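You operate a simulated robot arm through the tools that you are given. There is no shell and no other tool. Be economical: measure what you need, move in short steps, check, and stop when the job is done.

You run a simulated two-armed robot. Do the job below in one go: nothing can be reset, and whatever is moved stays where it is left.

TASK
Stick the teal gem on the purple Lucky sign with blue glue and cure it.
Fine: cover the pale patch with the glue dabber first; orange clamp knob tight, cure hood shut, one run for the time marked at the blue glue pot; dabber in its cup, lid on the pot; leave the green Breezy sign. Set down upright: glue dabber. A coat counts when it lies all over at full strength: go over it till it gets no stronger.

Only the result counts: the job must be done as asked and must still hold three seconds after the hand-in. Knocking over, shifting, dropping, spilling or breaking anything else fails it. Lids that push on must go on centred and level and be pressed home; caps that screw on are set level and turned clockwise until they are tight.

THE ROBOT
Two 7-joint arms with fingered hands on one trunk that stands fixed in place. Base frame: the origin is at the foot of the trunk, x ahead of it, y to its left, z up; the work surface is at about z = 880. Readings come in mm, rad, newtons and seconds.
The left shoulder is at [70, 139, 1108], the right one opposite. With the tool pointing down near the work surface each hand reaches from about 460 to 840 mm from the base axis, measured 20 degrees to its own side. Payload 3.9 kg a hand.
The TCP of each hand is the grasp point between the finger pads, 29 mm short of the fingertips. In the tool frame z runs along the fingers and y along their closing line. Largest opening 100 mm; the body of the gripper starts 34 mm behind the TCP. The gripper is a hand of 5 fingers: y runs from the thumb to the fingers, the wrist lies at [-15, -105, -177] in the tool frame.
Orientation is that of the tool frame in the base frame, as [roll, pitch, yaw] about the fixed x, y, z axes, in that order (R = Rz(yaw) Ry(pitch) Rx(roll)). With the fingers straight down and the wrist toward the robot, the tool's x, y and z point along [0, 1, 0], [1, 0, 0] and [0, 0, -1] of the base frame.

THE INTERFACE
- The arms move only by the tool arm_command. It takes "left_targets", "right_targets" or both (then of equal length, played together; a hand with none holds still); each is a list of rows, each a list of 6 numbers: the turn, a rotation vector about the base's x, y, z in units of 8 degrees (1.0 is 8 degrees), then the shift along the base's x, y, z in units of 50 mm (1.0 is 50 mm). In form: [[wx, wy, wz, tx, ty, tz], ...]. A call has 1 to 20 rows; each row shifts and turns the commanded pose from where the row before left it. A call with a number of a shift or a turn outside -1 to 1 is refused whole. Rows are played at 5 a second. More than 50 mm and 0.15 rad between two rows, and nothing of the call is played. Where a pose cannot be reached the arm comes as near as it can. A force on the tool above 50 N (or 10 N above the force at the start of the call, whichever is more), or a blocked arm, ends the call early, and 0.2 s more pass. In this call time passes only in rows, and 0.2 s behind the last. It gives the time, the measured TCP pose, the force on the tool (base axes), the opening and the grip force at its end, in the units of the frame above (readings bear some noise), with the torque about the TCP (base axes, N m) and any sound that the robot's microphone picked up.
- Cameras (640 x 400 px; columns grow to the right, rows downward): "scene" is now at [134.6, 15.7, 1424.2]; the picture's right is [0.16, -0.99, 0.00], its down [-0.61, -0.10, -0.79] and it looks along [0.78, 0.13, -0.62] (base axes); focal length 344 px, centre (320, 200). "left" rides on the left gripper at [-66, -86, -121] in its tool frame; the picture's right is [-0.76, -0.31, 0.58], its down [0.59, -0.70, 0.40] and it looks along [0.28, 0.64, 0.71] (tool axes); focal length 247 px, centre (320, 200). "right" rides on the right gripper at [66, -86, -121] in its tool frame; the picture's right is [-0.76, 0.31, -0.58], its down [-0.59, -0.70, 0.40] and it looks along [-0.28, 0.64, 0.71] (tool axes); focal length 247 px, centre (320, 200). There is no depth. A picture from a camera that has moved, and an enlarged one, comes with that camera's place and axes in the base frame and with its lens.
- capture(camera): a new picture of that camera. It takes no simulated time.
- slide_trunk(by): slides the trunk up (or, below 0, down) by that many mm; the arms and the scene camera ride with it, the base frame stays. It gives what a move gives, with no picture.
- finger_targets(index, middle, ring, little, thumb_bend, thumb_turn, hand): sets how far each is bent, from 0 (flat) to 100 (curled in); at 30 the hand is open as for a grip, at 70 the pads meet at the TCP. One left out holds its place. A second passes; each finger stops where it meets its share of the squeeze, and holds until it gets a number again. It is the only way to open and close the hand. It gives what a move gives, with no picture; readings hold the bend of each and the force on index, middle, ring, little, thumb and palm. thumb_turn goes from beside the hand (0) to across from the fingers (100), as for a grip.
- pan_tilt(pan, tilt): turns the head with the scene camera to pan (to the left, within 1.501 rad either way) and tilt (down, from -0.506 to 1.204), counted from straight ahead of the robot. It gives what a move gives.
- zoom(camera, box): a new picture of the part [left, top, right, bottom] of that camera's present view, enlarged. It takes no simulated time.
- job_done(): hands the job in; it is judged then, once.

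Go step by step. Nothing tells you positions but the pictures and the camera data: compare them with the known pose of the tool, close in by small moves and look again before you grip or let go. The budget is 120 turns and 86 pictures, counting those below and the enlarged ones. Unless the task says otherwise, let go and move clear before handing in, and close with one line.

The tools are called after "Call:" as a command line: name --argument value ..., lists and objects as JSON in quotes. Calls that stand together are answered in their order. arm_command: Moves the arms, as the interface text tells. Its arguments: {"type":"object","properties":{"left_targets":{"type":"array","items":{"type":"array","items":{"type":"number"}}},"right_targets":{"type":"array","items":{"type":"array","items":{"type":"number"}}}},"required":[]} The other tools are called the same way: slide_trunk (by) slides the trunk up or down; finger_targets (index, middle, ring, little, thumb_bend, thumb_turn, hand) moves the fingers one by one; pan_tilt (pan, tilt) turns the head that bears the scene camera; capture (camera) takes a picture; zoom (camera, box) takes an enlarged picture of a part of a camera's view; job_done () hands the job in.

At the start:

```text
time_s: 0.0
left_position: [453.8, 209.5, 1185.0]
left_ee_rot: [-3.14, -0.001, 1.7]
left_force: [0.0, -0.1, -0.1]
left_torque: [0.02, -0.02, -0.01]
left_opening: 99.9
left_grasp_force: 0.0
left_shape: jaw
left_bend: [30.0, 30.0, 30.0, 30.0, 30.0, 98.0]
left_finger forces: [0.1, 0.1, 0.0, 0.0, 0.0, 0.0]
right_position: [481.4, -140.1, 1162.6]
right_ee_rot: [3.14, 0.0, 1.699]
right_force: [0.1, -0.6, -0.9]
right_torque: [0.02, 0.0, 0.01]
right_opening: 99.7
right_grasp_force: 0.0
right_shape: jaw
right_bend: [30.0, 30.0, 30.0, 30.0, 30.0, 98.0]
right_finger forces: [0.1, 0.1, 0.1, 0.0, 0.1, 0.1]
trunk travel left (down, up): [-750.0, 90.0]
head pan, tilt: [0.161, 0.663]
```

scene: 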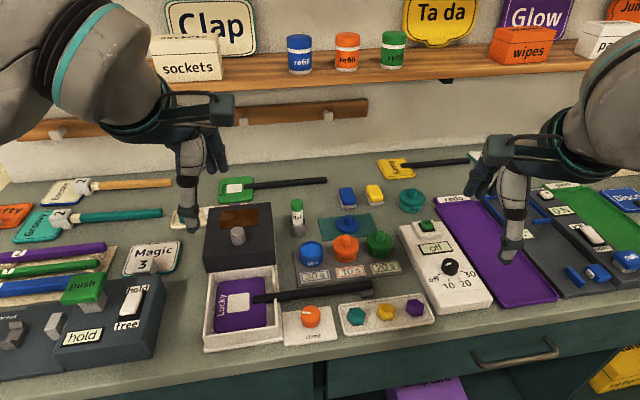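
right: 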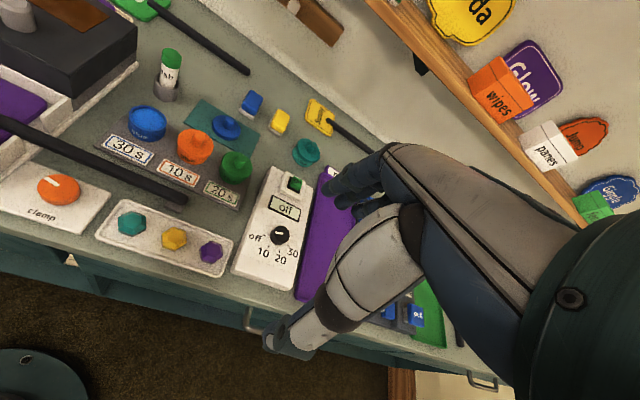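
left: 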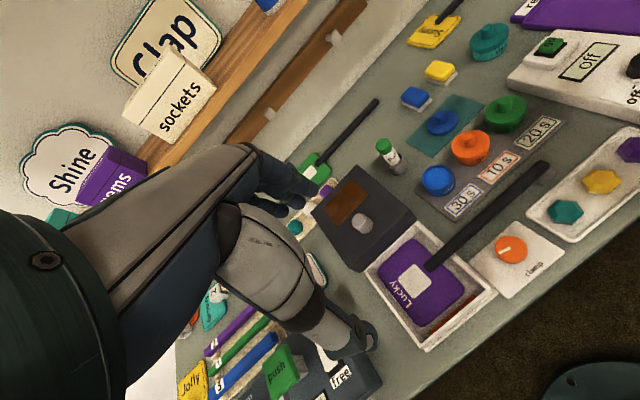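

I see the Lucky sign in a white tray with a hood behind it, the pots, gems, timer box and clamp knob in front. I'll look closer first.

Call:
zoom --camera "scene" --box '[190, 180, 350, 360]'

Call:
zoom --camera "scene" --box '[280, 170, 500, 340]'

```text
2.22 times, centred on (270, 270) of scene
camera zoom: at [134.6, 15.7, 1424.2], right [0.16, -0.99, 0.0], down [-0.61, -0.1, -0.79], along [0.78, 0.13, -0.62], focal length 764 px, centre (431, 44)
```

zoom: 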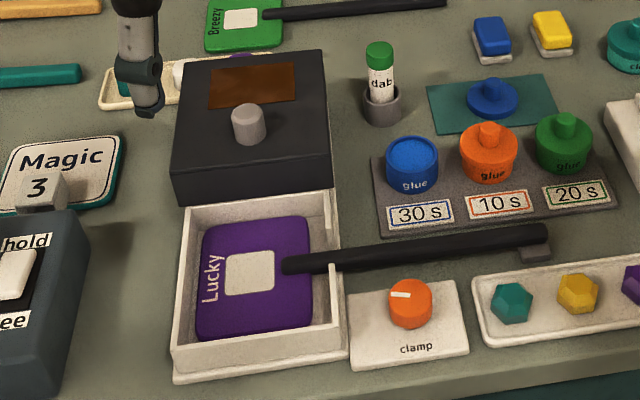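

```text
2.35 times, centred on (390, 255) of scene
camera zoom: at [134.6, 15.7, 1424.2], right [0.16, -0.99, 0.0], down [-0.61, -0.1, -0.79], along [0.78, 0.13, -0.62], focal length 809 px, centre (155, 71)
```

zoom: 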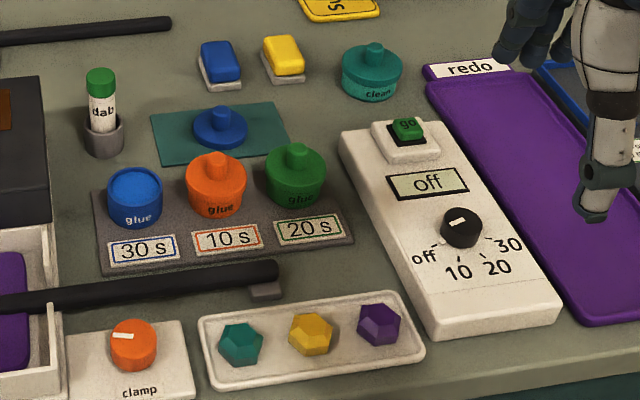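

I'll look at the hand shape and the hood mechanics more closely.

Call:
zoom --camera "scene" --box '[140, 80, 300, 240]'

Call:
zoom --camera "left" --box '[280, 120, 580, 360]'

Call:
zoom --camera "right" --box '[0, 20, 300, 260]'

```text
2.50 times, centred on (220, 160) of scene
camera zoom: at [134.6, 15.7, 1424.2], right [0.16, -0.99, 0.0], down [-0.61, -0.1, -0.79], along [0.78, 0.13, -0.62], focal length 859 px, centre (570, 300)
```

zoom: 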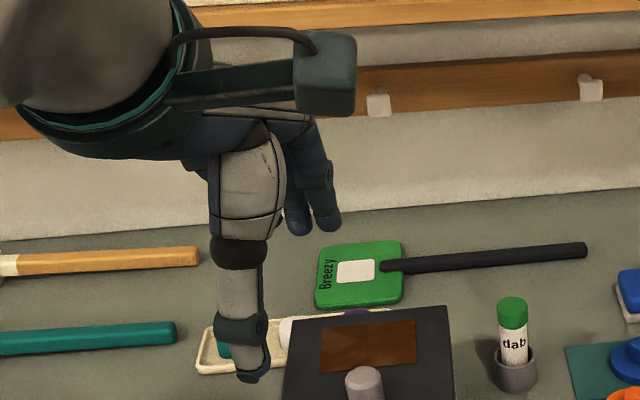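

```text
1.67 times, centred on (430, 240) of left
camera zoom: at [377.1, 131.6, 1304.6], right [-0.21, -0.79, -0.58], down [-0.77, 0.49, -0.4], along [0.6, 0.36, -0.71], focal length 412 px, centre (137, 133)
```

zoom: 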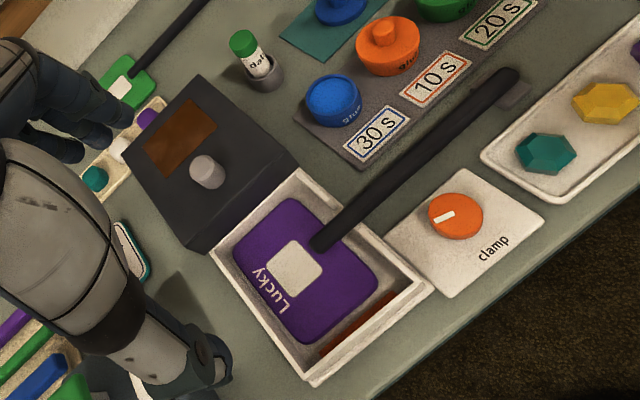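

```text
1.67 times, centred on (150, 140) of right
camera zoom: at [389.7, -85.9, 1283.4], right [0.4, -0.71, 0.58], down [-0.62, -0.67, -0.4], along [0.67, -0.2, -0.71], focal length 412 px, centre (603, 300)
```

zoom: 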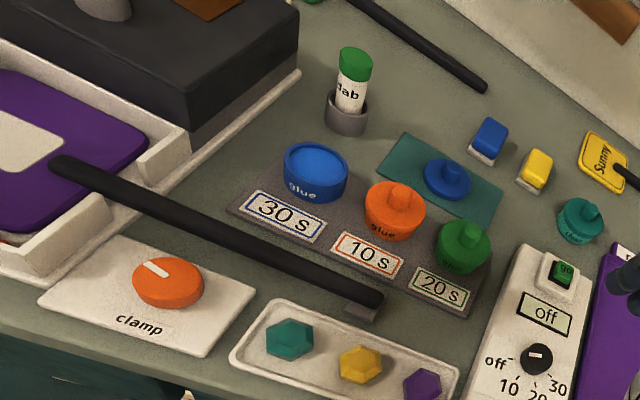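

Positions triangulate well. I need to see how the fingers lie, so I zoom in on the hand.

Call:
zoom --camera "left" --box '[200, 120, 400, 380]'

Call:
zoom --camera "scene" --box '[460, 100, 600, 280]'

```text
1.54 times, centred on (300, 250) of left
camera zoom: at [377.1, 131.6, 1304.6], right [-0.21, -0.79, -0.58], down [-0.77, 0.49, -0.4], along [0.6, 0.36, -0.71], focal length 380 px, centre (351, 123)
```

zoom: 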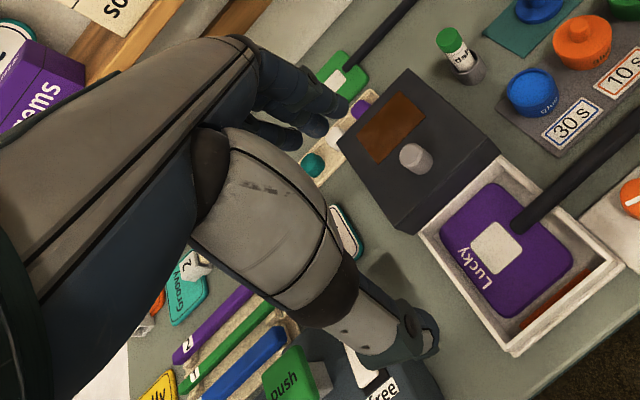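

```text
2.22 times, centred on (530, 190) of scene
camera zoom: at [134.6, 15.7, 1424.2], right [0.16, -0.99, 0.0], down [-0.61, -0.1, -0.79], along [0.78, 0.13, -0.62], focal length 764 px, centre (-147, 222)
```

zoom: 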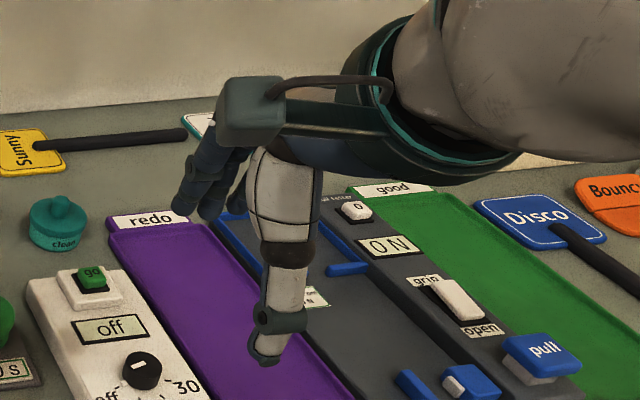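

The scene is mapped: clamp knob ~(469,84), dabber ~(700,157), blue pot ~(611,110), patch ~(478,218), gem ~(489,7). I start with the clamp, turning the right hand so its fingers close parallel to the sign handle.

Call:
arm_command --right_targets '[[0, 0, 0.886, -0.017, 0.32, -0.217], [0, 0, 0.886, -0.017, 0.32, -0.217], [0, 0, 0.886, -0.017, 0.32, -0.217], [0, 0, 0.886, -0.017, 0.32, -0.217], [0, 0, 0.886, -0.017, 0.32, -0.217], [0, 0, 0.886, -0.017, 0.32, -0.217], [0, 0, 0.886, -0.017, 0.32, -0.217], [0, 0, 0.886, -0.017, 0.32, -0.217], [0, 0, 0.886, -0.017, 0.32, -0.217], [0, 0, 0.886, -0.017, 0.32, -0.217], [0, 0, 0.886, -0.017, 0.32, -0.217], [0, 0, 0.886, -0.017, 0.32, -0.217], [0, 0, 0.886, -0.017, 0.32, -0.217], [0, 0, 0.886, -0.017, 0.32, -0.217]]'

Call:
finger_targets --hand "right" --ring 100 --little 100

Call:
capture --camera "scene"

Call:
capture --camera "left"

Call:
capture --camera "right"

```text
time_s: 3.0
left_position: [454.9, 209.2, 1185.3]
left_ee_rot: [3.141, 0.003, 1.7]
left_force: [0.1, 1.1, 0.4]
left_torque: [0.01, 0.01, 0.02]
left_opening: 99.7
left_grasp_force: 0.0
left_shape: jaw
left_bend: [30.0, 30.0, 30.0, 30.0, 30.0, 98.0]
left_finger forces: [0.0, 0.0, 0.1, 0.1, 0.0, 0.0]
right_position: [469.4, 87.1, 1011.0]
right_ee_rot: [-3.141, -0.001, -2.847]
right_force: [-1.0, 0.4, -0.6]
right_torque: [-0.01, -0.01, 0.01]
right_opening: 99.8
right_grasp_force: 0.1
right_shape: jaw
right_bend: [30.0, 30.0, 30.0, 30.0, 30.0, 98.0]
right_finger forces: [0.1, 0.0, 0.0, 0.0, 0.1, 0.0]
trunk travel left (down, up): [-750.0, 90.0]
head pan, tilt: [0.161, 0.663]
```

```text
time_s: 4.0
left_position: [454.7, 208.0, 1184.7]
left_ee_rot: [-3.141, 0.0, 1.7]
left_force: [-0.5, 0.9, -0.1]
left_torque: [-0.01, 0.05, 0.0]
left_opening: 100.0
left_grasp_force: 0.0
left_shape: jaw
left_bend: [30.0, 30.0, 30.0, 30.0, 30.0, 98.0]
left_finger forces: [0.0, 0.0, 0.0, 0.1, 0.0, 0.0]
right_position: [470.1, 85.8, 1011.8]
right_ee_rot: [-3.141, 0.0, -2.853]
right_force: [0.5, -0.6, 0.7]
right_torque: [0.01, 0.01, 0.0]
right_opening: 98.3
right_grasp_force: 0.0
right_shape: fingers
right_bend: [30.0, 30.0, 100.0, 100.0, 30.0, 98.0]
right_finger forces: [0.0, 0.1, 0.0, 0.0, 0.0, 0.1]
trunk travel left (down, up): [-750.0, 90.0]
head pan, tilt: [0.161, 0.663]
```

```text
75 pictures are left
camera scene: at [134.7, 15.9, 1424.1], right [0.16, -0.99, 0.0], down [-0.61, -0.1, -0.79], along [0.78, 0.13, -0.62], focal length 344 px, centre (320, 200)
```

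scene: 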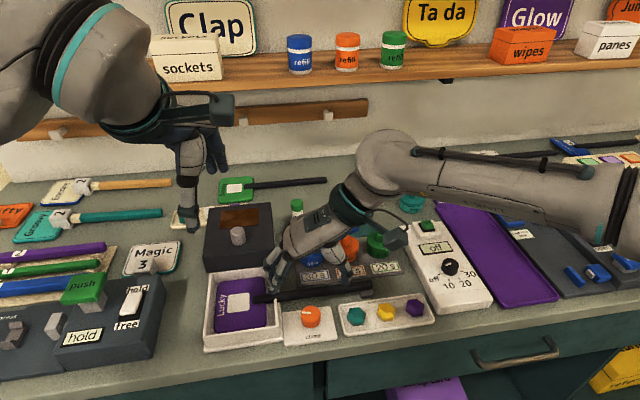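

```text
74 pictures are left
camera left: at [377.2, 131.8, 1304.6], right [-0.21, -0.79, -0.58], down [-0.77, 0.49, -0.4], along [0.6, 0.36, -0.71], focal length 247 px, centre (320, 200)
```

left: 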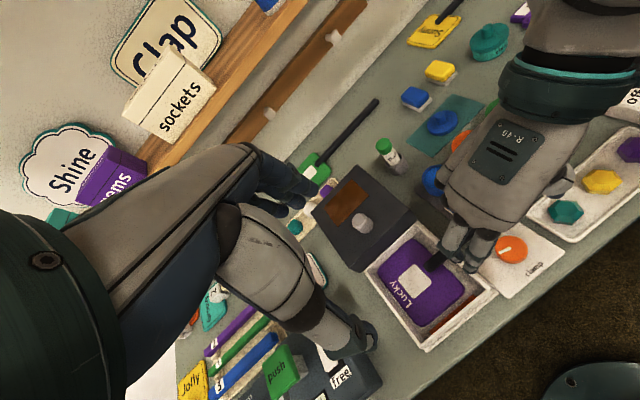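

```text
73 pictures are left
camera right: at [431.4, -16.7, 1132.8], right [0.64, 0.51, 0.58], down [0.77, -0.51, -0.4], along [0.09, 0.7, -0.71], focal length 247 px, centre (320, 200)
```

right: 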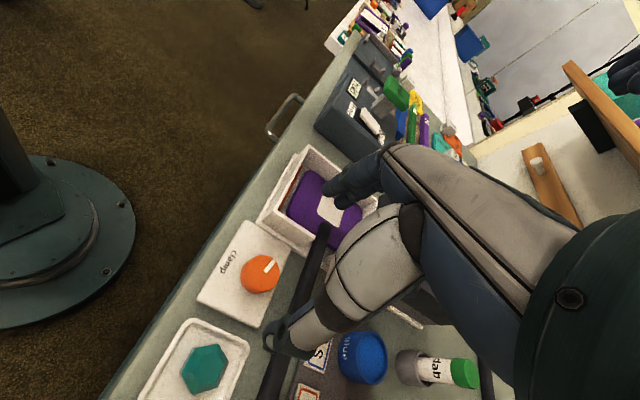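

Call:
zoom --camera "left" --box '[400, 80, 600, 300]'

Call:
zoom --camera "scene" --box '[230, 180, 390, 350]'

```text
1.82 times, centred on (500, 190) of left
camera zoom: at [377.2, 131.8, 1304.6], right [-0.21, -0.79, -0.58], down [-0.77, 0.49, -0.4], along [0.6, 0.36, -0.71], focal length 449 px, centre (-7, 218)
```

zoom: 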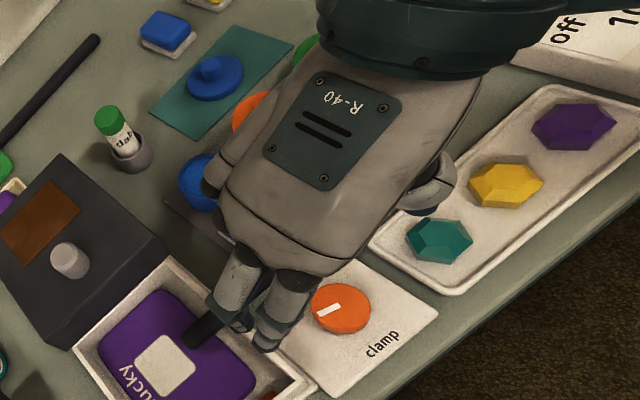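

```text
2.35 times, centred on (310, 265) of scene
camera zoom: at [134.7, 15.9, 1424.1], right [0.16, -0.99, 0.0], down [-0.61, -0.1, -0.79], along [0.78, 0.13, -0.62], focal length 809 px, centre (344, 47)
```

zoom: 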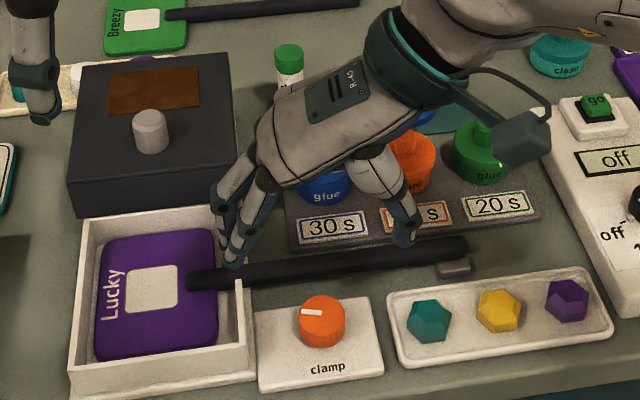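

Index and middle straddle the grasp point, with ring and little folded on the handle side. I narrow the opening and go down over the knob.

Call:
finger_targets --hand "right" --index 48 --middle 48 --thumb_bend 48

Call:
arm_command --right_targets '[[0, 0, 0, -0.05, -0.03, -0.6], [0, 0, 0, 0, 0, -0.6]]'

Call:
zoom --camera "left" --box '[400, 120, 600, 300]'

Call:
zoom --camera "scene" --box '[230, 220, 370, 350]'

Call:
zoom --camera "right" --box '[180, 100, 480, 400]'

```text
time_s: 5.0
left_position: [454.0, 207.8, 1184.3]
left_ee_rot: [3.141, -0.001, 1.702]
left_force: [0.1, 0.3, -0.3]
left_torque: [0.02, 0.02, 0.01]
left_opening: 99.6
left_grasp_force: 0.0
left_shape: jaw
left_bend: [30.0, 30.0, 30.0, 30.0, 30.0, 98.0]
left_finger forces: [0.0, 0.0, 0.1, 0.0, 0.0, 0.0]
right_position: [469.0, 84.8, 1011.2]
right_ee_rot: [-3.14, 0.0, -2.854]
right_force: [-0.2, 0.0, 0.0]
right_torque: [-0.01, -0.02, 0.01]
right_opening: 55.7
right_grasp_force: 0.1
right_shape: fingers
right_bend: [48.0, 48.0, 100.0, 100.0, 48.0, 98.0]
right_finger forces: [0.1, 0.0, 0.0, 0.1, 0.0, 0.0]
trunk travel left (down, up): [-750.0, 90.0]
head pan, tilt: [0.161, 0.663]
```

```text
time_s: 5.6
left_position: [453.9, 207.8, 1184.6]
left_ee_rot: [-3.141, -0.001, 1.7]
left_force: [0.1, 0.2, -0.3]
left_torque: [0.04, 0.03, -0.01]
left_opening: 99.5
left_grasp_force: 0.1
left_shape: jaw
left_bend: [30.0, 30.0, 30.0, 30.0, 30.0, 98.0]
left_finger forces: [0.1, 0.0, 0.1, 0.0, 0.1, 0.1]
right_position: [467.0, 83.3, 950.5]
right_ee_rot: [3.141, 0.001, -2.852]
right_force: [0.8, -0.4, 0.2]
right_torque: [0.01, -0.02, 0.01]
right_opening: 55.3
right_grasp_force: 0.0
right_shape: fingers
right_bend: [48.0, 48.0, 100.0, 100.0, 48.0, 98.0]
right_finger forces: [0.0, 0.0, 0.1, 0.0, 0.0, 0.0]
trunk travel left (down, up): [-750.0, 90.0]
head pan, tilt: [0.161, 0.663]
```

```text
2.22 times, centred on (500, 210) of left
camera zoom: at [377.7, 131.8, 1304.5], right [-0.21, -0.79, -0.58], down [-0.77, 0.49, -0.4], along [0.6, 0.36, -0.71], focal length 549 px, centre (-80, 178)
```

zoom: 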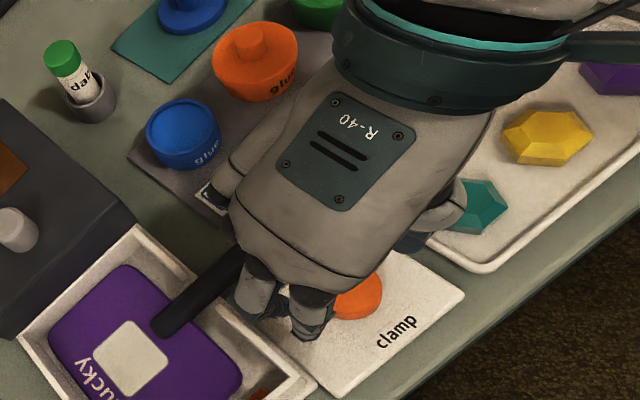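

```text
3.08 times, centred on (300, 285) of scene
camera zoom: at [135.2, 15.9, 1424.1], right [0.16, -0.99, 0.0], down [-0.61, -0.1, -0.79], along [0.78, 0.13, -0.62], focal length 1057 px, centre (382, -62)
```

zoom: 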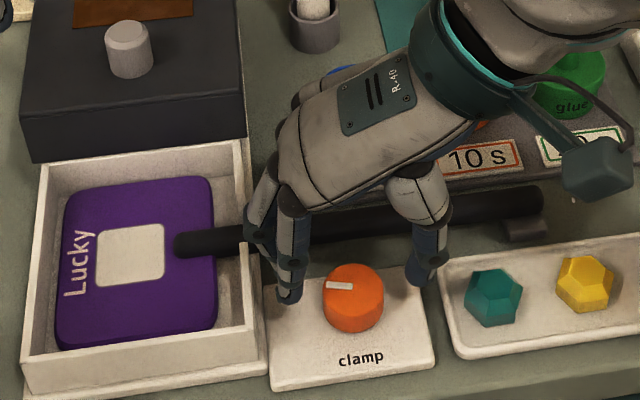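

```text
1.33 times, centred on (330, 250) of right
camera zoom: at [430.2, -18.4, 1071.7], right [0.64, 0.51, 0.58], down [0.77, -0.51, -0.4], along [0.09, 0.7, -0.71], focal length 329 px, centre (307, 133)
```

zoom: 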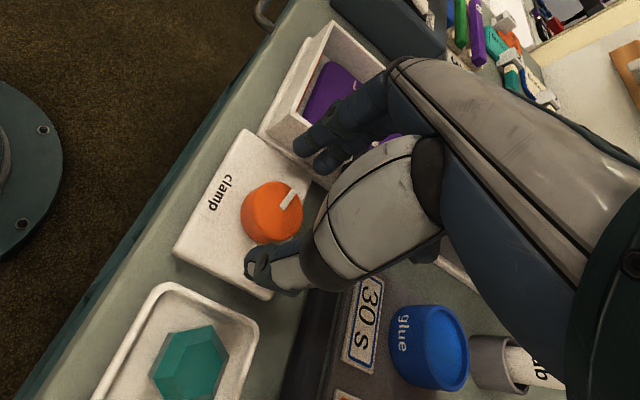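

The fingers line up around the knob. I go down and close.

Call:
arm_command --right_targets '[[0, 0, 0, 0, 0.02, -0.3], [0, 0, 0, 0, 0, -0.26]]'

Call:
finger_targets --hand "right" --index 66 --middle 66 --thumb_bend 66

Call:
zoom --camera "scene" --box '[230, 220, 370, 350]'

```text
time_s: 6.2
left_position: [453.4, 208.5, 1184.0]
left_ee_rot: [3.141, 0.0, 1.7]
left_force: [0.1, -0.1, -0.2]
left_torque: [0.0, -0.03, 0.02]
left_opening: 99.8
left_grasp_force: 0.1
left_shape: jaw
left_bend: [30.0, 30.0, 30.0, 30.0, 30.0, 98.0]
left_finger forces: [0.1, 0.0, 0.1, 0.0, 0.0, 0.0]
right_position: [467.5, 84.8, 923.1]
right_ee_rot: [3.14, 0.002, -2.851]
right_force: [-0.1, -0.3, 2.4]
right_torque: [-0.03, -0.02, -0.01]
right_opening: 55.6
right_grasp_force: 1.2
right_shape: fingers
right_bend: [48.0, 48.0, 100.0, 100.0, 48.0, 98.0]
right_finger forces: [0.0, 0.6, 0.0, 0.0, 1.0, 0.0]
trunk travel left (down, up): [-750.0, 90.0]
head pan, tilt: [0.161, 0.663]
```

```text
time_s: 7.2
left_position: [453.5, 209.4, 1184.8]
left_ee_rot: [3.141, 0.001, 1.699]
left_force: [0.6, 0.1, -0.2]
left_torque: [0.02, -0.01, 0.01]
left_opening: 99.9
left_grasp_force: 0.0
left_shape: jaw
left_bend: [30.0, 30.0, 30.0, 30.0, 30.0, 98.0]
left_finger forces: [0.1, 0.0, 0.1, 0.0, 0.0, 0.0]
right_position: [466.9, 84.9, 922.9]
right_ee_rot: [-3.14, 0.001, -2.854]
right_force: [-0.4, 4.2, 3.2]
right_torque: [0.0, -0.02, 0.06]
right_opening: 26.5
right_grasp_force: 8.2
right_shape: fingers
right_bend: [61.0, 62.0, 100.0, 100.0, 62.0, 97.0]
right_finger forces: [4.6, 4.5, 0.1, 0.1, 6.9, 0.0]
trunk travel left (down, up): [-750.0, 90.0]
head pan, tilt: [0.161, 0.663]
```

```text
3.08 times, centred on (300, 285) of scene
camera zoom: at [134.0, 16.5, 1424.2], right [0.16, -0.99, 0.0], down [-0.61, -0.1, -0.79], along [0.78, 0.13, -0.62], focal length 1057 px, centre (382, -62)
```

zoom: 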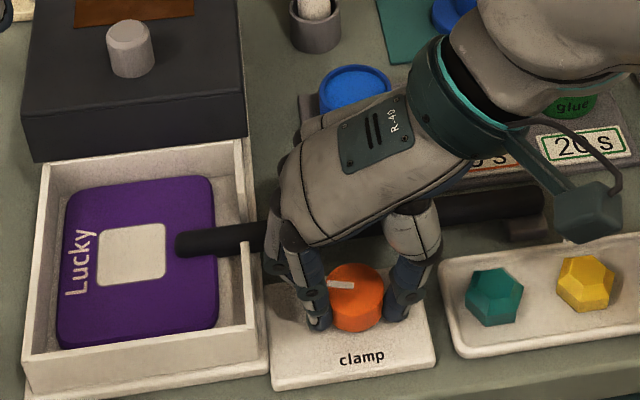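

Knob gripped. I turn it clockwise in a short try and watch the torque.

Call:
arm_command --right_targets '[[0, 0, -0.8, 0, 0, 0], [0, 0, -0.8, 0, 0, 0], [0, 0, -0.8, 0, 0, 0]]'

Call:
zoom --camera "scene" --box '[230, 220, 370, 350]'

```text
time_s: 8.0
left_position: [453.2, 209.5, 1184.3]
left_ee_rot: [-3.14, 0.001, 1.7]
left_force: [0.0, -0.4, 0.6]
left_torque: [0.03, 0.01, 0.02]
left_opening: 99.7
left_grasp_force: 0.1
left_shape: jaw
left_bend: [30.0, 30.0, 30.0, 30.0, 30.0, 98.0]
left_finger forces: [0.0, 0.1, 0.0, 0.0, 0.1, 0.1]
right_position: [468.0, 85.2, 922.9]
right_ee_rot: [-3.139, 0.001, 3.096]
right_force: [0.1, 4.5, 2.9]
right_torque: [0.09, -0.02, 0.06]
right_opening: 26.1
right_grasp_force: 7.8
right_shape: fingers
right_bend: [61.0, 62.0, 100.0, 100.0, 62.0, 97.0]
right_finger forces: [5.1, 5.5, 0.1, 0.0, 4.7, 0.0]
trunk travel left (down, up): [-750.0, 90.0]
head pan, tilt: [0.161, 0.663]
```

```text
3.08 times, centred on (300, 285) of scene
camera zoom: at [134.0, 17.1, 1424.1], right [0.16, -0.99, 0.0], down [-0.61, -0.1, -0.79], along [0.78, 0.13, -0.62], focal length 1057 px, centre (382, -62)
```

zoom: 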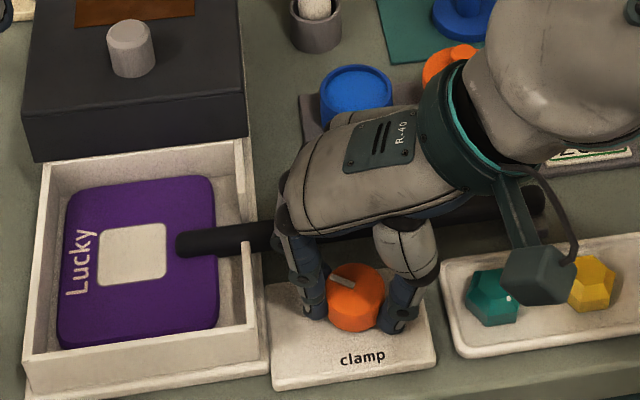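

Call:
arm_command --right_targets '[[0, 0, -0.8, 0, 0, 0], [0, 0, -0.8, 0, 0, 0], [0, 0, -0.8, 0, 0, 0]]'

Call:
zoom --camera "scene" --box '[230, 220, 370, 350]'

```text
time_s: 8.8
left_position: [454.7, 209.7, 1184.8]
left_ee_rot: [3.142, 0.001, 1.701]
left_force: [0.9, 0.1, 0.2]
left_torque: [-0.02, -0.01, 0.0]
left_opening: 100.0
left_grasp_force: 0.1
left_shape: jaw
left_bend: [30.0, 30.0, 30.0, 30.0, 30.0, 98.0]
left_finger forces: [0.0, 0.0, 0.0, 0.0, 0.0, 0.0]
right_position: [467.5, 84.6, 923.7]
right_ee_rot: [-3.139, 0.0, 2.759]
right_force: [2.0, 4.7, 0.1]
right_torque: [0.1, -0.08, 0.03]
right_opening: 26.6
right_grasp_force: 6.8
right_shape: fingers
right_bend: [60.0, 61.0, 100.0, 100.0, 62.0, 97.0]
right_finger forces: [5.2, 4.4, 0.0, 0.0, 3.9, 0.0]
trunk travel left (down, up): [-750.0, 90.0]
head pan, tilt: [0.161, 0.663]
```

```text
3.08 times, centred on (300, 285) of scene
camera zoom: at [134.5, 17.6, 1424.1], right [0.16, -0.99, 0.0], down [-0.61, -0.1, -0.79], along [0.78, 0.13, -0.62], focal length 1057 px, centre (382, -62)
```

zoom: 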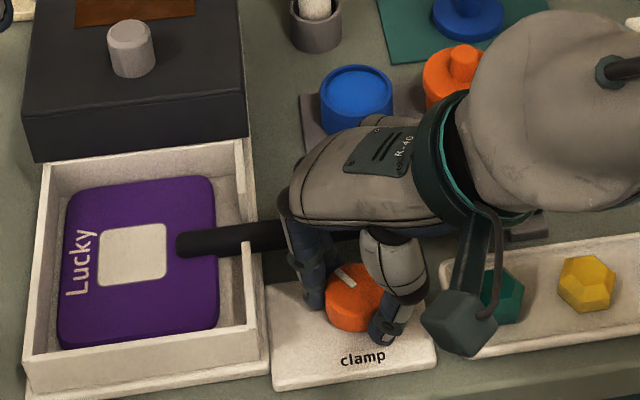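

Call:
finger_targets --hand "right" --index 55 --middle 55 --thumb_bend 55

Call:
arm_command --right_targets '[[0, 0, 0.85, 0, 0, 0], [0, 0, 0.85, 0, 0, 0], [0, 0, 0.85, 0, 0, 0], [0, 0, 0.85, 0, 0, 0], [0, 0, 0.85, 0, 0, 0], [0, 0, 0.85, 0, 0, 0], [0, 0, 0.85, 0, 0, 0], [0, 0, 0.85, 0, 0, 0]]'

Call:
finger_targets --hand "right" --index 67 --middle 67 --thumb_bend 67

Call:
arm_command --right_targets '[[0, 0, -0.85, 0, 0, 0], [0, 0, -0.85, 0, 0, 0], [0, 0, -0.85, 0, 0, 0], [0, 0, -0.85, 0, 0, 0], [0, 0, -0.85, 0, 0, 0], [0, 0, -0.85, 0, 0, 0], [0, 0, -0.85, 0, 0, 0], [0, 0, -0.85, 0, 0, 0]]'

Call:
zoom --camera "scene" --box '[230, 220, 370, 350]'

```text
time_s: 9.8
left_position: [453.6, 208.9, 1184.8]
left_ee_rot: [-3.141, 0.001, 1.699]
left_force: [0.0, 0.4, 0.6]
left_torque: [0.01, -0.02, -0.01]
left_opening: 100.0
left_grasp_force: 0.0
left_shape: jaw
left_bend: [30.0, 30.0, 30.0, 30.0, 30.0, 98.0]
left_finger forces: [0.1, 0.0, 0.1, 0.1, 0.0, 0.0]
right_position: [468.0, 85.3, 923.6]
right_ee_rot: [-3.14, -0.001, 2.761]
right_force: [-0.6, -0.6, -0.4]
right_torque: [0.01, -0.03, -0.01]
right_opening: 37.6
right_grasp_force: 0.1
right_shape: fingers
right_bend: [55.0, 55.0, 100.0, 100.0, 55.0, 98.0]
right_finger forces: [0.0, 0.1, 0.1, 0.1, 0.0, 0.1]
trunk travel left (down, up): [-750.0, 90.0]
head pan, tilt: [0.161, 0.663]
```

```text
time_s: 11.6
left_position: [454.0, 209.1, 1184.8]
left_ee_rot: [3.141, 0.002, 1.7]
left_force: [0.9, -0.3, 0.1]
left_torque: [0.0, -0.01, -0.02]
left_opening: 99.8
left_grasp_force: 0.1
left_shape: jaw
left_bend: [30.0, 30.0, 30.0, 30.0, 30.0, 98.0]
left_finger forces: [0.0, 0.1, 0.1, 0.0, 0.0, 0.0]
right_position: [467.4, 84.8, 923.2]
right_ee_rot: [-3.141, 0.0, -2.571]
right_force: [-0.2, 0.6, -0.2]
right_torque: [0.02, 0.01, 0.0]
right_opening: 37.4
right_grasp_force: 0.5
right_shape: fingers
right_bend: [55.0, 55.0, 100.0, 100.0, 55.0, 97.0]
right_finger forces: [0.0, 0.0, 0.1, 0.0, 0.3, 0.1]
trunk travel left (down, up): [-750.0, 90.0]
head pan, tilt: [0.161, 0.663]
```

```text
time_s: 12.6
left_position: [453.1, 209.2, 1184.6]
left_ee_rot: [-3.141, 0.002, 1.7]
left_force: [0.1, 0.0, 0.2]
left_torque: [0.0, -0.01, 0.01]
left_opening: 99.9
left_grasp_force: 0.1
left_shape: jaw
left_bend: [30.0, 30.0, 30.0, 30.0, 30.0, 98.0]
left_finger forces: [0.0, 0.0, 0.0, 0.1, 0.1, 0.0]
right_position: [467.2, 85.7, 923.9]
right_ee_rot: [3.141, -0.001, -2.572]
right_force: [-0.5, 3.3, -0.2]
right_torque: [0.04, -0.02, 0.04]
right_opening: 26.4
right_grasp_force: 7.1
right_shape: fingers
right_bend: [61.0, 63.0, 100.0, 100.0, 62.0, 97.0]
right_finger forces: [4.8, 4.0, 0.0, 0.0, 6.1, 0.0]
trunk travel left (down, up): [-750.0, 90.0]
head pan, tilt: [0.161, 0.663]
```

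```text
time_s: 14.4
left_position: [454.2, 210.8, 1184.6]
left_ee_rot: [3.141, 0.001, 1.7]
left_force: [0.0, 0.4, -0.7]
left_torque: [0.03, -0.01, 0.03]
left_opening: 99.7
left_grasp_force: 0.1
left_shape: jaw
left_bend: [30.0, 30.0, 30.0, 30.0, 30.0, 98.0]
left_finger forces: [0.1, 0.0, 0.1, 0.1, 0.0, 0.0]
right_position: [467.0, 85.7, 924.4]
right_ee_rot: [-3.142, 0.003, 2.758]
right_force: [3.5, 5.8, 1.9]
right_torque: [0.15, -0.13, 0.05]
right_opening: 25.8
right_grasp_force: 8.0
right_shape: fingers
right_bend: [61.0, 62.0, 100.0, 100.0, 62.0, 97.0]
right_finger forces: [6.2, 5.5, 0.1, 0.0, 4.6, 0.0]
trunk travel left (down, up): [-750.0, 90.0]
head pan, tilt: [0.161, 0.663]
```

```text
3.08 times, centred on (300, 285) of scene
camera zoom: at [134.8, 17.5, 1424.1], right [0.16, -0.99, 0.0], down [-0.61, -0.1, -0.79], along [0.78, 0.13, -0.62], focal length 1057 px, centre (382, -62)
```

zoom: 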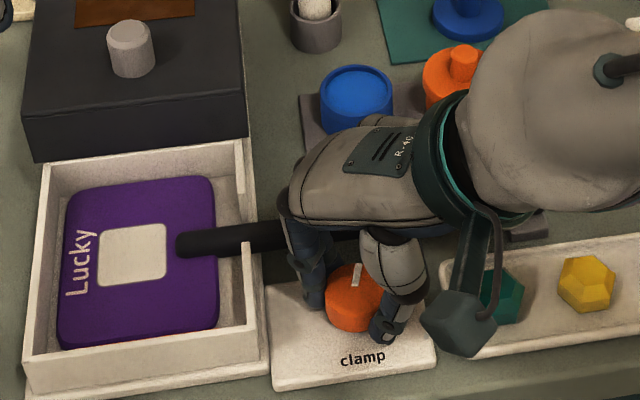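

The knob follows with no slip yet. I regrip and keep turning.

Call:
finger_targets --hand "right" --index 55 --middle 55 --thumb_bend 55

Call:
arm_command --right_targets '[[0, 0, 0.85, 0, 0, 0], [0, 0, 0.85, 0, 0, 0], [0, 0, 0.85, 0, 0, 0], [0, 0, 0.85, 0, 0, 0], [0, 0, 0.85, 0, 0, 0], [0, 0, 0.85, 0, 0, 0], [0, 0, 0.85, 0, 0, 0], [0, 0, 0.85, 0, 0, 0]]'

Call:
finger_targets --hand "right" --index 68 --middle 68 --thumb_bend 68

Call:
arm_command --right_targets '[[0, 0, -0.85, 0, 0, 0], [0, 0, -0.85, 0, 0, 0], [0, 0, -0.85, 0, 0, 0], [0, 0, -0.85, 0, 0, 0], [0, 0, -0.85, 0, 0, 0], [0, 0, -0.85, 0, 0, 0], [0, 0, -0.85, 0, 0, 0], [0, 0, -0.85, 0, 0, 0]]'

Call:
zoom --camera "scene" --box '[190, 220, 350, 360]'

```text
time_s: 15.4
left_position: [453.9, 208.7, 1184.9]
left_ee_rot: [-3.141, -0.002, 1.7]
left_force: [0.5, -0.7, -0.3]
left_torque: [-0.01, -0.02, 0.02]
left_opening: 99.4
left_grasp_force: 0.0
left_shape: jaw
left_bend: [30.0, 30.0, 30.0, 30.0, 30.0, 98.0]
left_finger forces: [0.0, 0.1, 0.1, 0.0, 0.1, 0.0]
right_position: [466.9, 84.8, 923.8]
right_ee_rot: [3.141, 0.0, 2.761]
right_force: [0.2, 0.2, 0.0]
right_torque: [0.0, 0.02, -0.02]
right_opening: 37.5
right_grasp_force: 0.3
right_shape: fingers
right_bend: [55.0, 55.0, 100.0, 100.0, 55.0, 98.0]
right_finger forces: [0.1, 0.0, 0.0, 0.1, 0.8, 0.0]
trunk travel left (down, up): [-750.0, 90.0]
head pan, tilt: [0.161, 0.663]
```

```text
time_s: 17.2
left_position: [454.4, 209.3, 1185.1]
left_ee_rot: [3.141, 0.002, 1.7]
left_force: [0.9, 1.1, -0.7]
left_torque: [0.0, -0.03, 0.01]
left_opening: 99.7
left_grasp_force: 0.1
left_shape: jaw
left_bend: [30.0, 30.0, 30.0, 30.0, 30.0, 98.0]
left_finger forces: [0.0, 0.1, 0.0, 0.0, 0.0, 0.0]
right_position: [467.3, 85.4, 923.2]
right_ee_rot: [3.141, -0.001, -2.572]
right_force: [-0.5, -0.5, -0.6]
right_torque: [-0.03, -0.01, -0.02]
right_opening: 37.5
right_grasp_force: 0.5
right_shape: fingers
right_bend: [55.0, 55.0, 100.0, 100.0, 55.0, 97.0]
right_finger forces: [0.0, 0.1, 0.0, 0.1, 0.6, 0.1]
trunk travel left (down, up): [-750.0, 90.0]
head pan, tilt: [0.161, 0.663]
```

```text
time_s: 18.2
left_position: [453.6, 209.8, 1185.0]
left_ee_rot: [-3.14, 0.0, 1.701]
left_force: [-0.1, 0.0, 0.2]
left_torque: [0.02, -0.01, -0.02]
left_opening: 99.9
left_grasp_force: 0.0
left_shape: jaw
left_bend: [30.0, 30.0, 30.0, 30.0, 30.0, 98.0]
left_finger forces: [0.1, 0.0, 0.0, 0.0, 0.0, 0.0]
right_position: [467.5, 85.5, 923.1]
right_ee_rot: [-3.14, 0.0, -2.572]
right_force: [-0.3, 3.2, -0.3]
right_torque: [0.04, -0.01, 0.0]
right_opening: 26.4
right_grasp_force: 8.9
right_shape: fingers
right_bend: [62.0, 63.0, 100.0, 100.0, 62.0, 97.0]
right_finger forces: [5.2, 4.3, 0.0, 0.1, 7.0, 0.0]
trunk travel left (down, up): [-750.0, 90.0]
head pan, tilt: [0.161, 0.663]
```

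```text
time_s: 20.0
left_position: [453.3, 209.8, 1184.1]
left_ee_rot: [-3.14, 0.002, 1.7]
left_force: [-0.2, -1.1, -0.2]
left_torque: [-0.03, -0.01, 0.02]
left_opening: 99.6
left_grasp_force: 0.2
left_shape: jaw
left_bend: [30.0, 30.0, 30.0, 30.0, 30.0, 98.0]
left_finger forces: [0.1, 0.0, 0.0, 0.0, 0.0, 0.1]
right_position: [466.8, 85.6, 923.9]
right_ee_rot: [-3.141, 0.001, 2.759]
right_force: [3.8, 6.6, 0.3]
right_torque: [0.14, -0.1, 0.03]
right_opening: 26.0
right_grasp_force: 8.8
right_shape: fingers
right_bend: [61.0, 62.0, 100.0, 100.0, 63.0, 97.0]
right_finger forces: [6.8, 5.8, 0.0, 0.0, 5.4, 0.0]
trunk travel left (down, up): [-750.0, 90.0]
head pan, tilt: [0.161, 0.663]
```

```text
2.86 times, centred on (270, 290) of scene
camera zoom: at [135.0, 17.6, 1424.1], right [0.16, -0.99, 0.0], down [-0.61, -0.1, -0.79], along [0.78, 0.13, -0.62], focal length 982 px, centre (463, -57)
```

zoom: 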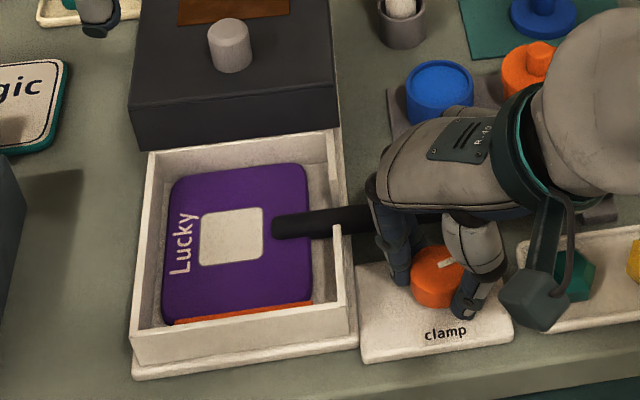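

The orange jaw is nearing the sign. One more turn cycle.

Call:
finger_targets --hand "right" --index 55 --middle 55 --thumb_bend 55

Call:
arm_command --right_targets '[[0, 0, 0.85, 0, 0, 0], [0, 0, 0.85, 0, 0, 0], [0, 0, 0.85, 0, 0, 0], [0, 0, 0.85, 0, 0, 0], [0, 0, 0.85, 0, 0, 0], [0, 0, 0.85, 0, 0, 0], [0, 0, 0.85, 0, 0, 0], [0, 0, 0.85, 0, 0, 0]]'

Call:
finger_targets --hand "right" --index 72 --middle 72 --thumb_bend 72

Call:
arm_command --right_targets '[[0, 0, -0.85, 0, 0, 0], [0, 0, -0.85, 0, 0, 0], [0, 0, -0.85, 0, 0, 0], [0, 0, -0.85, 0, 0, 0], [0, 0, -0.85, 0, 0, 0], [0, 0, -0.85, 0, 0, 0], [0, 0, -0.85, 0, 0, 0], [0, 0, -0.85, 0, 0, 0]]'

Call:
zoom --camera "scene" --box '[190, 220, 350, 360]'

```text
time_s: 21.0
left_position: [454.2, 208.3, 1184.2]
left_ee_rot: [3.14, 0.001, 1.702]
left_force: [-0.1, -0.1, -0.1]
left_torque: [-0.03, 0.03, 0.03]
left_opening: 100.0
left_grasp_force: 0.1
left_shape: jaw
left_bend: [30.0, 30.0, 30.0, 30.0, 30.0, 98.0]
left_finger forces: [0.0, 0.0, 0.0, 0.0, 0.0, 0.0]
right_position: [467.2, 84.7, 923.4]
right_ee_rot: [-3.141, 0.0, 2.761]
right_force: [-0.5, 0.4, -0.5]
right_torque: [0.06, -0.03, 0.0]
right_opening: 37.8
right_grasp_force: 0.0
right_shape: fingers
right_bend: [55.0, 55.0, 100.0, 100.0, 55.0, 98.0]
right_finger forces: [0.1, 0.1, 0.1, 0.0, 0.0, 0.1]
trunk travel left (down, up): [-750.0, 90.0]
head pan, tilt: [0.161, 0.663]
```

```text
time_s: 22.8
left_position: [454.2, 209.5, 1184.8]
left_ee_rot: [3.141, 0.002, 1.7]
left_force: [0.2, -0.1, 0.0]
left_torque: [0.0, 0.03, -0.01]
left_opening: 99.7
left_grasp_force: 0.1
left_shape: jaw
left_bend: [30.0, 30.0, 30.0, 30.0, 30.0, 98.0]
left_finger forces: [0.0, 0.0, 0.0, 0.0, 0.0, 0.1]
right_position: [467.7, 84.0, 923.2]
right_ee_rot: [3.14, 0.001, -2.57]
right_force: [-0.3, 0.3, 0.6]
right_torque: [0.03, 0.0, 0.01]
right_opening: 37.8
right_grasp_force: 0.3
right_shape: fingers
right_bend: [55.0, 55.0, 100.0, 100.0, 55.0, 97.0]
right_finger forces: [0.0, 0.0, 0.0, 0.0, 0.2, 0.0]
trunk travel left (down, up): [-750.0, 90.0]
head pan, tilt: [0.161, 0.663]
```

```text
time_s: 23.8
left_position: [452.8, 209.3, 1185.9]
left_ee_rot: [-3.141, 0.002, 1.699]
left_force: [-0.7, -0.9, 0.9]
left_torque: [-0.02, 0.01, -0.01]
left_opening: 99.7
left_grasp_force: 0.0
left_shape: jaw
left_bend: [30.0, 30.0, 30.0, 30.0, 30.0, 98.0]
left_finger forces: [0.0, 0.1, 0.1, 0.1, 0.1, 0.0]
right_position: [466.2, 86.7, 923.6]
right_ee_rot: [-3.141, 0.0, -2.572]
right_force: [-0.5, 5.0, -0.9]
right_torque: [0.11, 0.0, 0.09]
right_opening: 25.6
right_grasp_force: 12.0
right_shape: fingers
right_bend: [62.0, 63.0, 100.0, 100.0, 63.0, 97.0]
right_finger forces: [7.5, 7.6, 0.0, 0.0, 10.3, 0.1]
trunk travel left (down, up): [-750.0, 90.0]
head pan, tilt: [0.161, 0.663]
```

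```text
time_s: 25.6
left_position: [450.7, 211.3, 1185.5]
left_ee_rot: [3.14, 0.004, 1.7]
left_force: [0.0, -0.2, -0.3]
left_torque: [0.02, -0.01, 0.02]
left_opening: 99.9
left_grasp_force: 0.0
left_shape: jaw
left_bend: [30.0, 30.0, 30.0, 30.0, 30.0, 98.0]
left_finger forces: [0.1, 0.0, 0.0, 0.0, 0.0, 0.0]
right_position: [465.1, 87.6, 925.3]
right_ee_rot: [-3.139, 0.003, 2.761]
right_force: [-18.8, 10.3, -2.0]
right_torque: [0.27, 0.4, 0.39]
right_opening: 19.0
right_grasp_force: 14.5
right_shape: fingers
right_bend: [63.0, 61.0, 100.0, 100.0, 65.0, 97.0]
right_finger forces: [14.1, 7.8, 0.1, 0.0, 7.8, 0.1]
trunk travel left (down, up): [-750.0, 90.0]
head pan, tilt: [0.161, 0.663]
```

```text
2.86 times, centred on (270, 290) of scene
camera zoom: at [131.0, 18.8, 1424.5], right [0.16, -0.99, 0.0], down [-0.61, -0.1, -0.79], along [0.78, 0.13, -0.61], focal length 982 px, centre (463, -57)
```

zoom: 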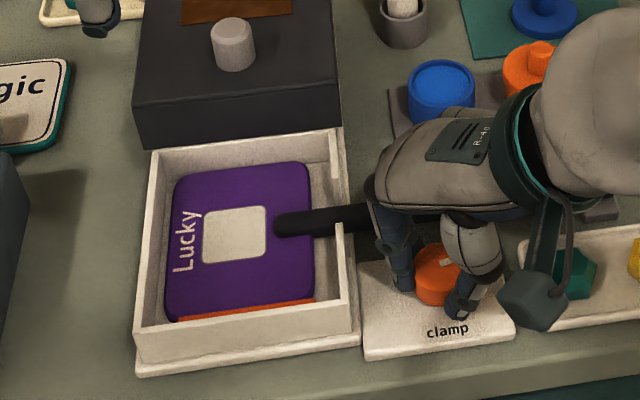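

The torque jumped and the knob no longer follows, so it seems tight. I release and rise to check.

Call:
finger_targets --hand "right" --index 52 --middle 52 --thumb_bend 52

Call:
arm_command --right_targets '[[0, 0, 0.5, 0, 0, 0.2], [0, 0, 0, 0, 0, 0.8], [0, 0, 0, 0, -0.9, 0.4], [0, 0, 0, 0, -0.9, 0.4]]'

Call:
zoom --camera "scene" --box '[190, 220, 350, 360]'

```text
time_s: 26.6
left_position: [452.0, 207.6, 1184.1]
left_ee_rot: [-3.141, 0.001, 1.701]
left_force: [0.4, 1.1, -1.0]
left_torque: [-0.02, 0.01, 0.0]
left_opening: 99.9
left_grasp_force: 0.0
left_shape: jaw
left_bend: [30.0, 30.0, 30.0, 30.0, 30.0, 98.0]
left_finger forces: [0.0, 0.1, 0.1, 0.0, 0.1, 0.1]
right_position: [467.7, 85.5, 924.7]
right_ee_rot: [3.141, 0.0, 2.762]
right_force: [0.8, -1.0, -0.3]
right_torque: [-0.03, 0.02, 0.0]
right_opening: 45.1
right_grasp_force: 0.1
right_shape: fingers
right_bend: [52.0, 52.0, 100.0, 100.0, 52.0, 97.0]
right_finger forces: [0.0, 0.1, 0.0, 0.1, 0.0, 0.0]
trunk travel left (down, up): [-750.0, 90.0]
head pan, tilt: [0.161, 0.663]
```

```text
time_s: 27.6
left_position: [453.4, 207.8, 1185.4]
left_ee_rot: [3.14, 0.0, 1.7]
left_force: [-0.7, 0.2, 1.2]
left_torque: [0.0, -0.05, 0.0]
left_opening: 99.8
left_grasp_force: 0.2
left_shape: jaw
left_bend: [30.0, 30.0, 30.0, 30.0, 30.0, 98.0]
left_finger forces: [0.1, 0.0, 0.0, 0.1, 0.0, 0.0]
right_position: [468.0, -7.3, 1013.6]
right_ee_rot: [3.139, 0.0, 2.831]
right_force: [-0.8, 0.1, -0.1]
right_torque: [0.0, -0.04, 0.02]
right_opening: 44.8
right_grasp_force: 0.1
right_shape: fingers
right_bend: [52.0, 52.0, 100.0, 100.0, 52.0, 98.0]
right_finger forces: [0.1, 0.0, 0.1, 0.0, 0.1, 0.0]
trunk travel left (down, up): [-750.0, 90.0]
head pan, tilt: [0.161, 0.663]
```

```text
2.86 times, centred on (270, 290) of scene
camera zoom: at [133.7, 14.0, 1424.3], right [0.16, -0.99, 0.0], down [-0.61, -0.1, -0.79], along [0.78, 0.13, -0.62], focal length 982 px, centre (463, -57)
```

zoom: 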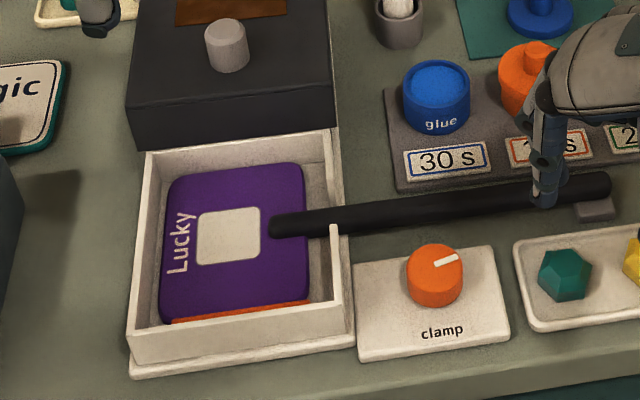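

The clamp knob is turned about 165° and tight, with the jaw against the sign. Next I look at the timer dial and the dabber.

Call:
zoom --camera "scene" --box '[395, 210, 495, 310]'

Call:
zoom --camera "scene" --box '[200, 170, 330, 260]'

Call:
capture --camera "right"

```text
4.00 times, centred on (445, 260) of scene
camera zoom: at [133.7, 14.0, 1424.3], right [0.16, -0.99, 0.0], down [-0.61, -0.1, -0.79], along [0.78, 0.13, -0.62], focal length 1375 px, centre (-180, -40)
```

zoom: 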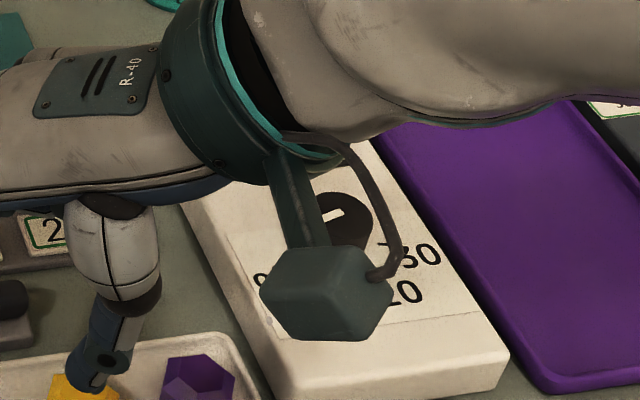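

```text
4.44 times, centred on (265, 215) of scene
camera zoom: at [133.7, 14.0, 1424.3], right [0.16, -0.99, 0.0], down [-0.61, -0.1, -0.79], along [0.78, 0.13, -0.62], focal length 1527 px, centre (564, 133)
```

zoom: 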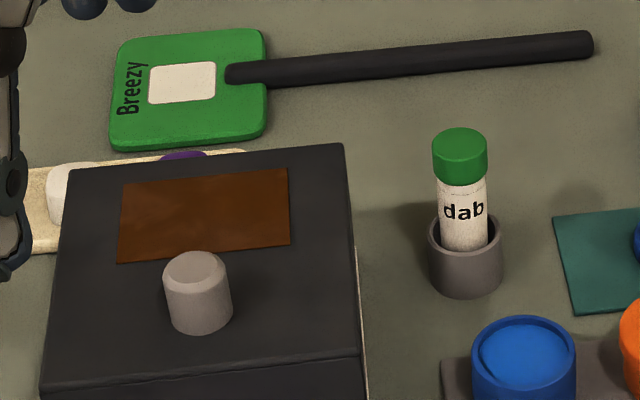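

```text
58 pictures are left
camera right: at [379.5, -70.5, 1134.8], right [0.81, 0.06, 0.58], down [0.35, -0.85, -0.4], along [0.47, 0.53, -0.71], focal length 247 px, centre (320, 200)
```

right: 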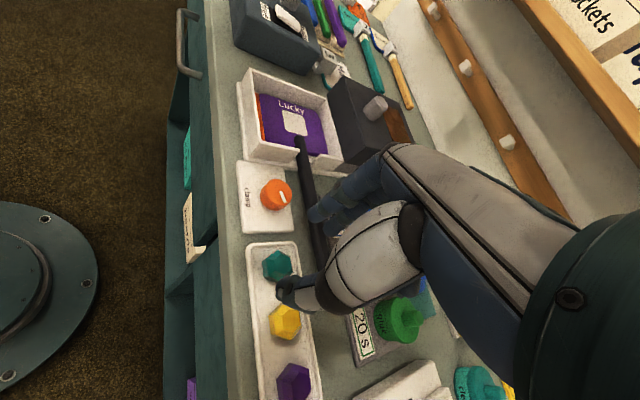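

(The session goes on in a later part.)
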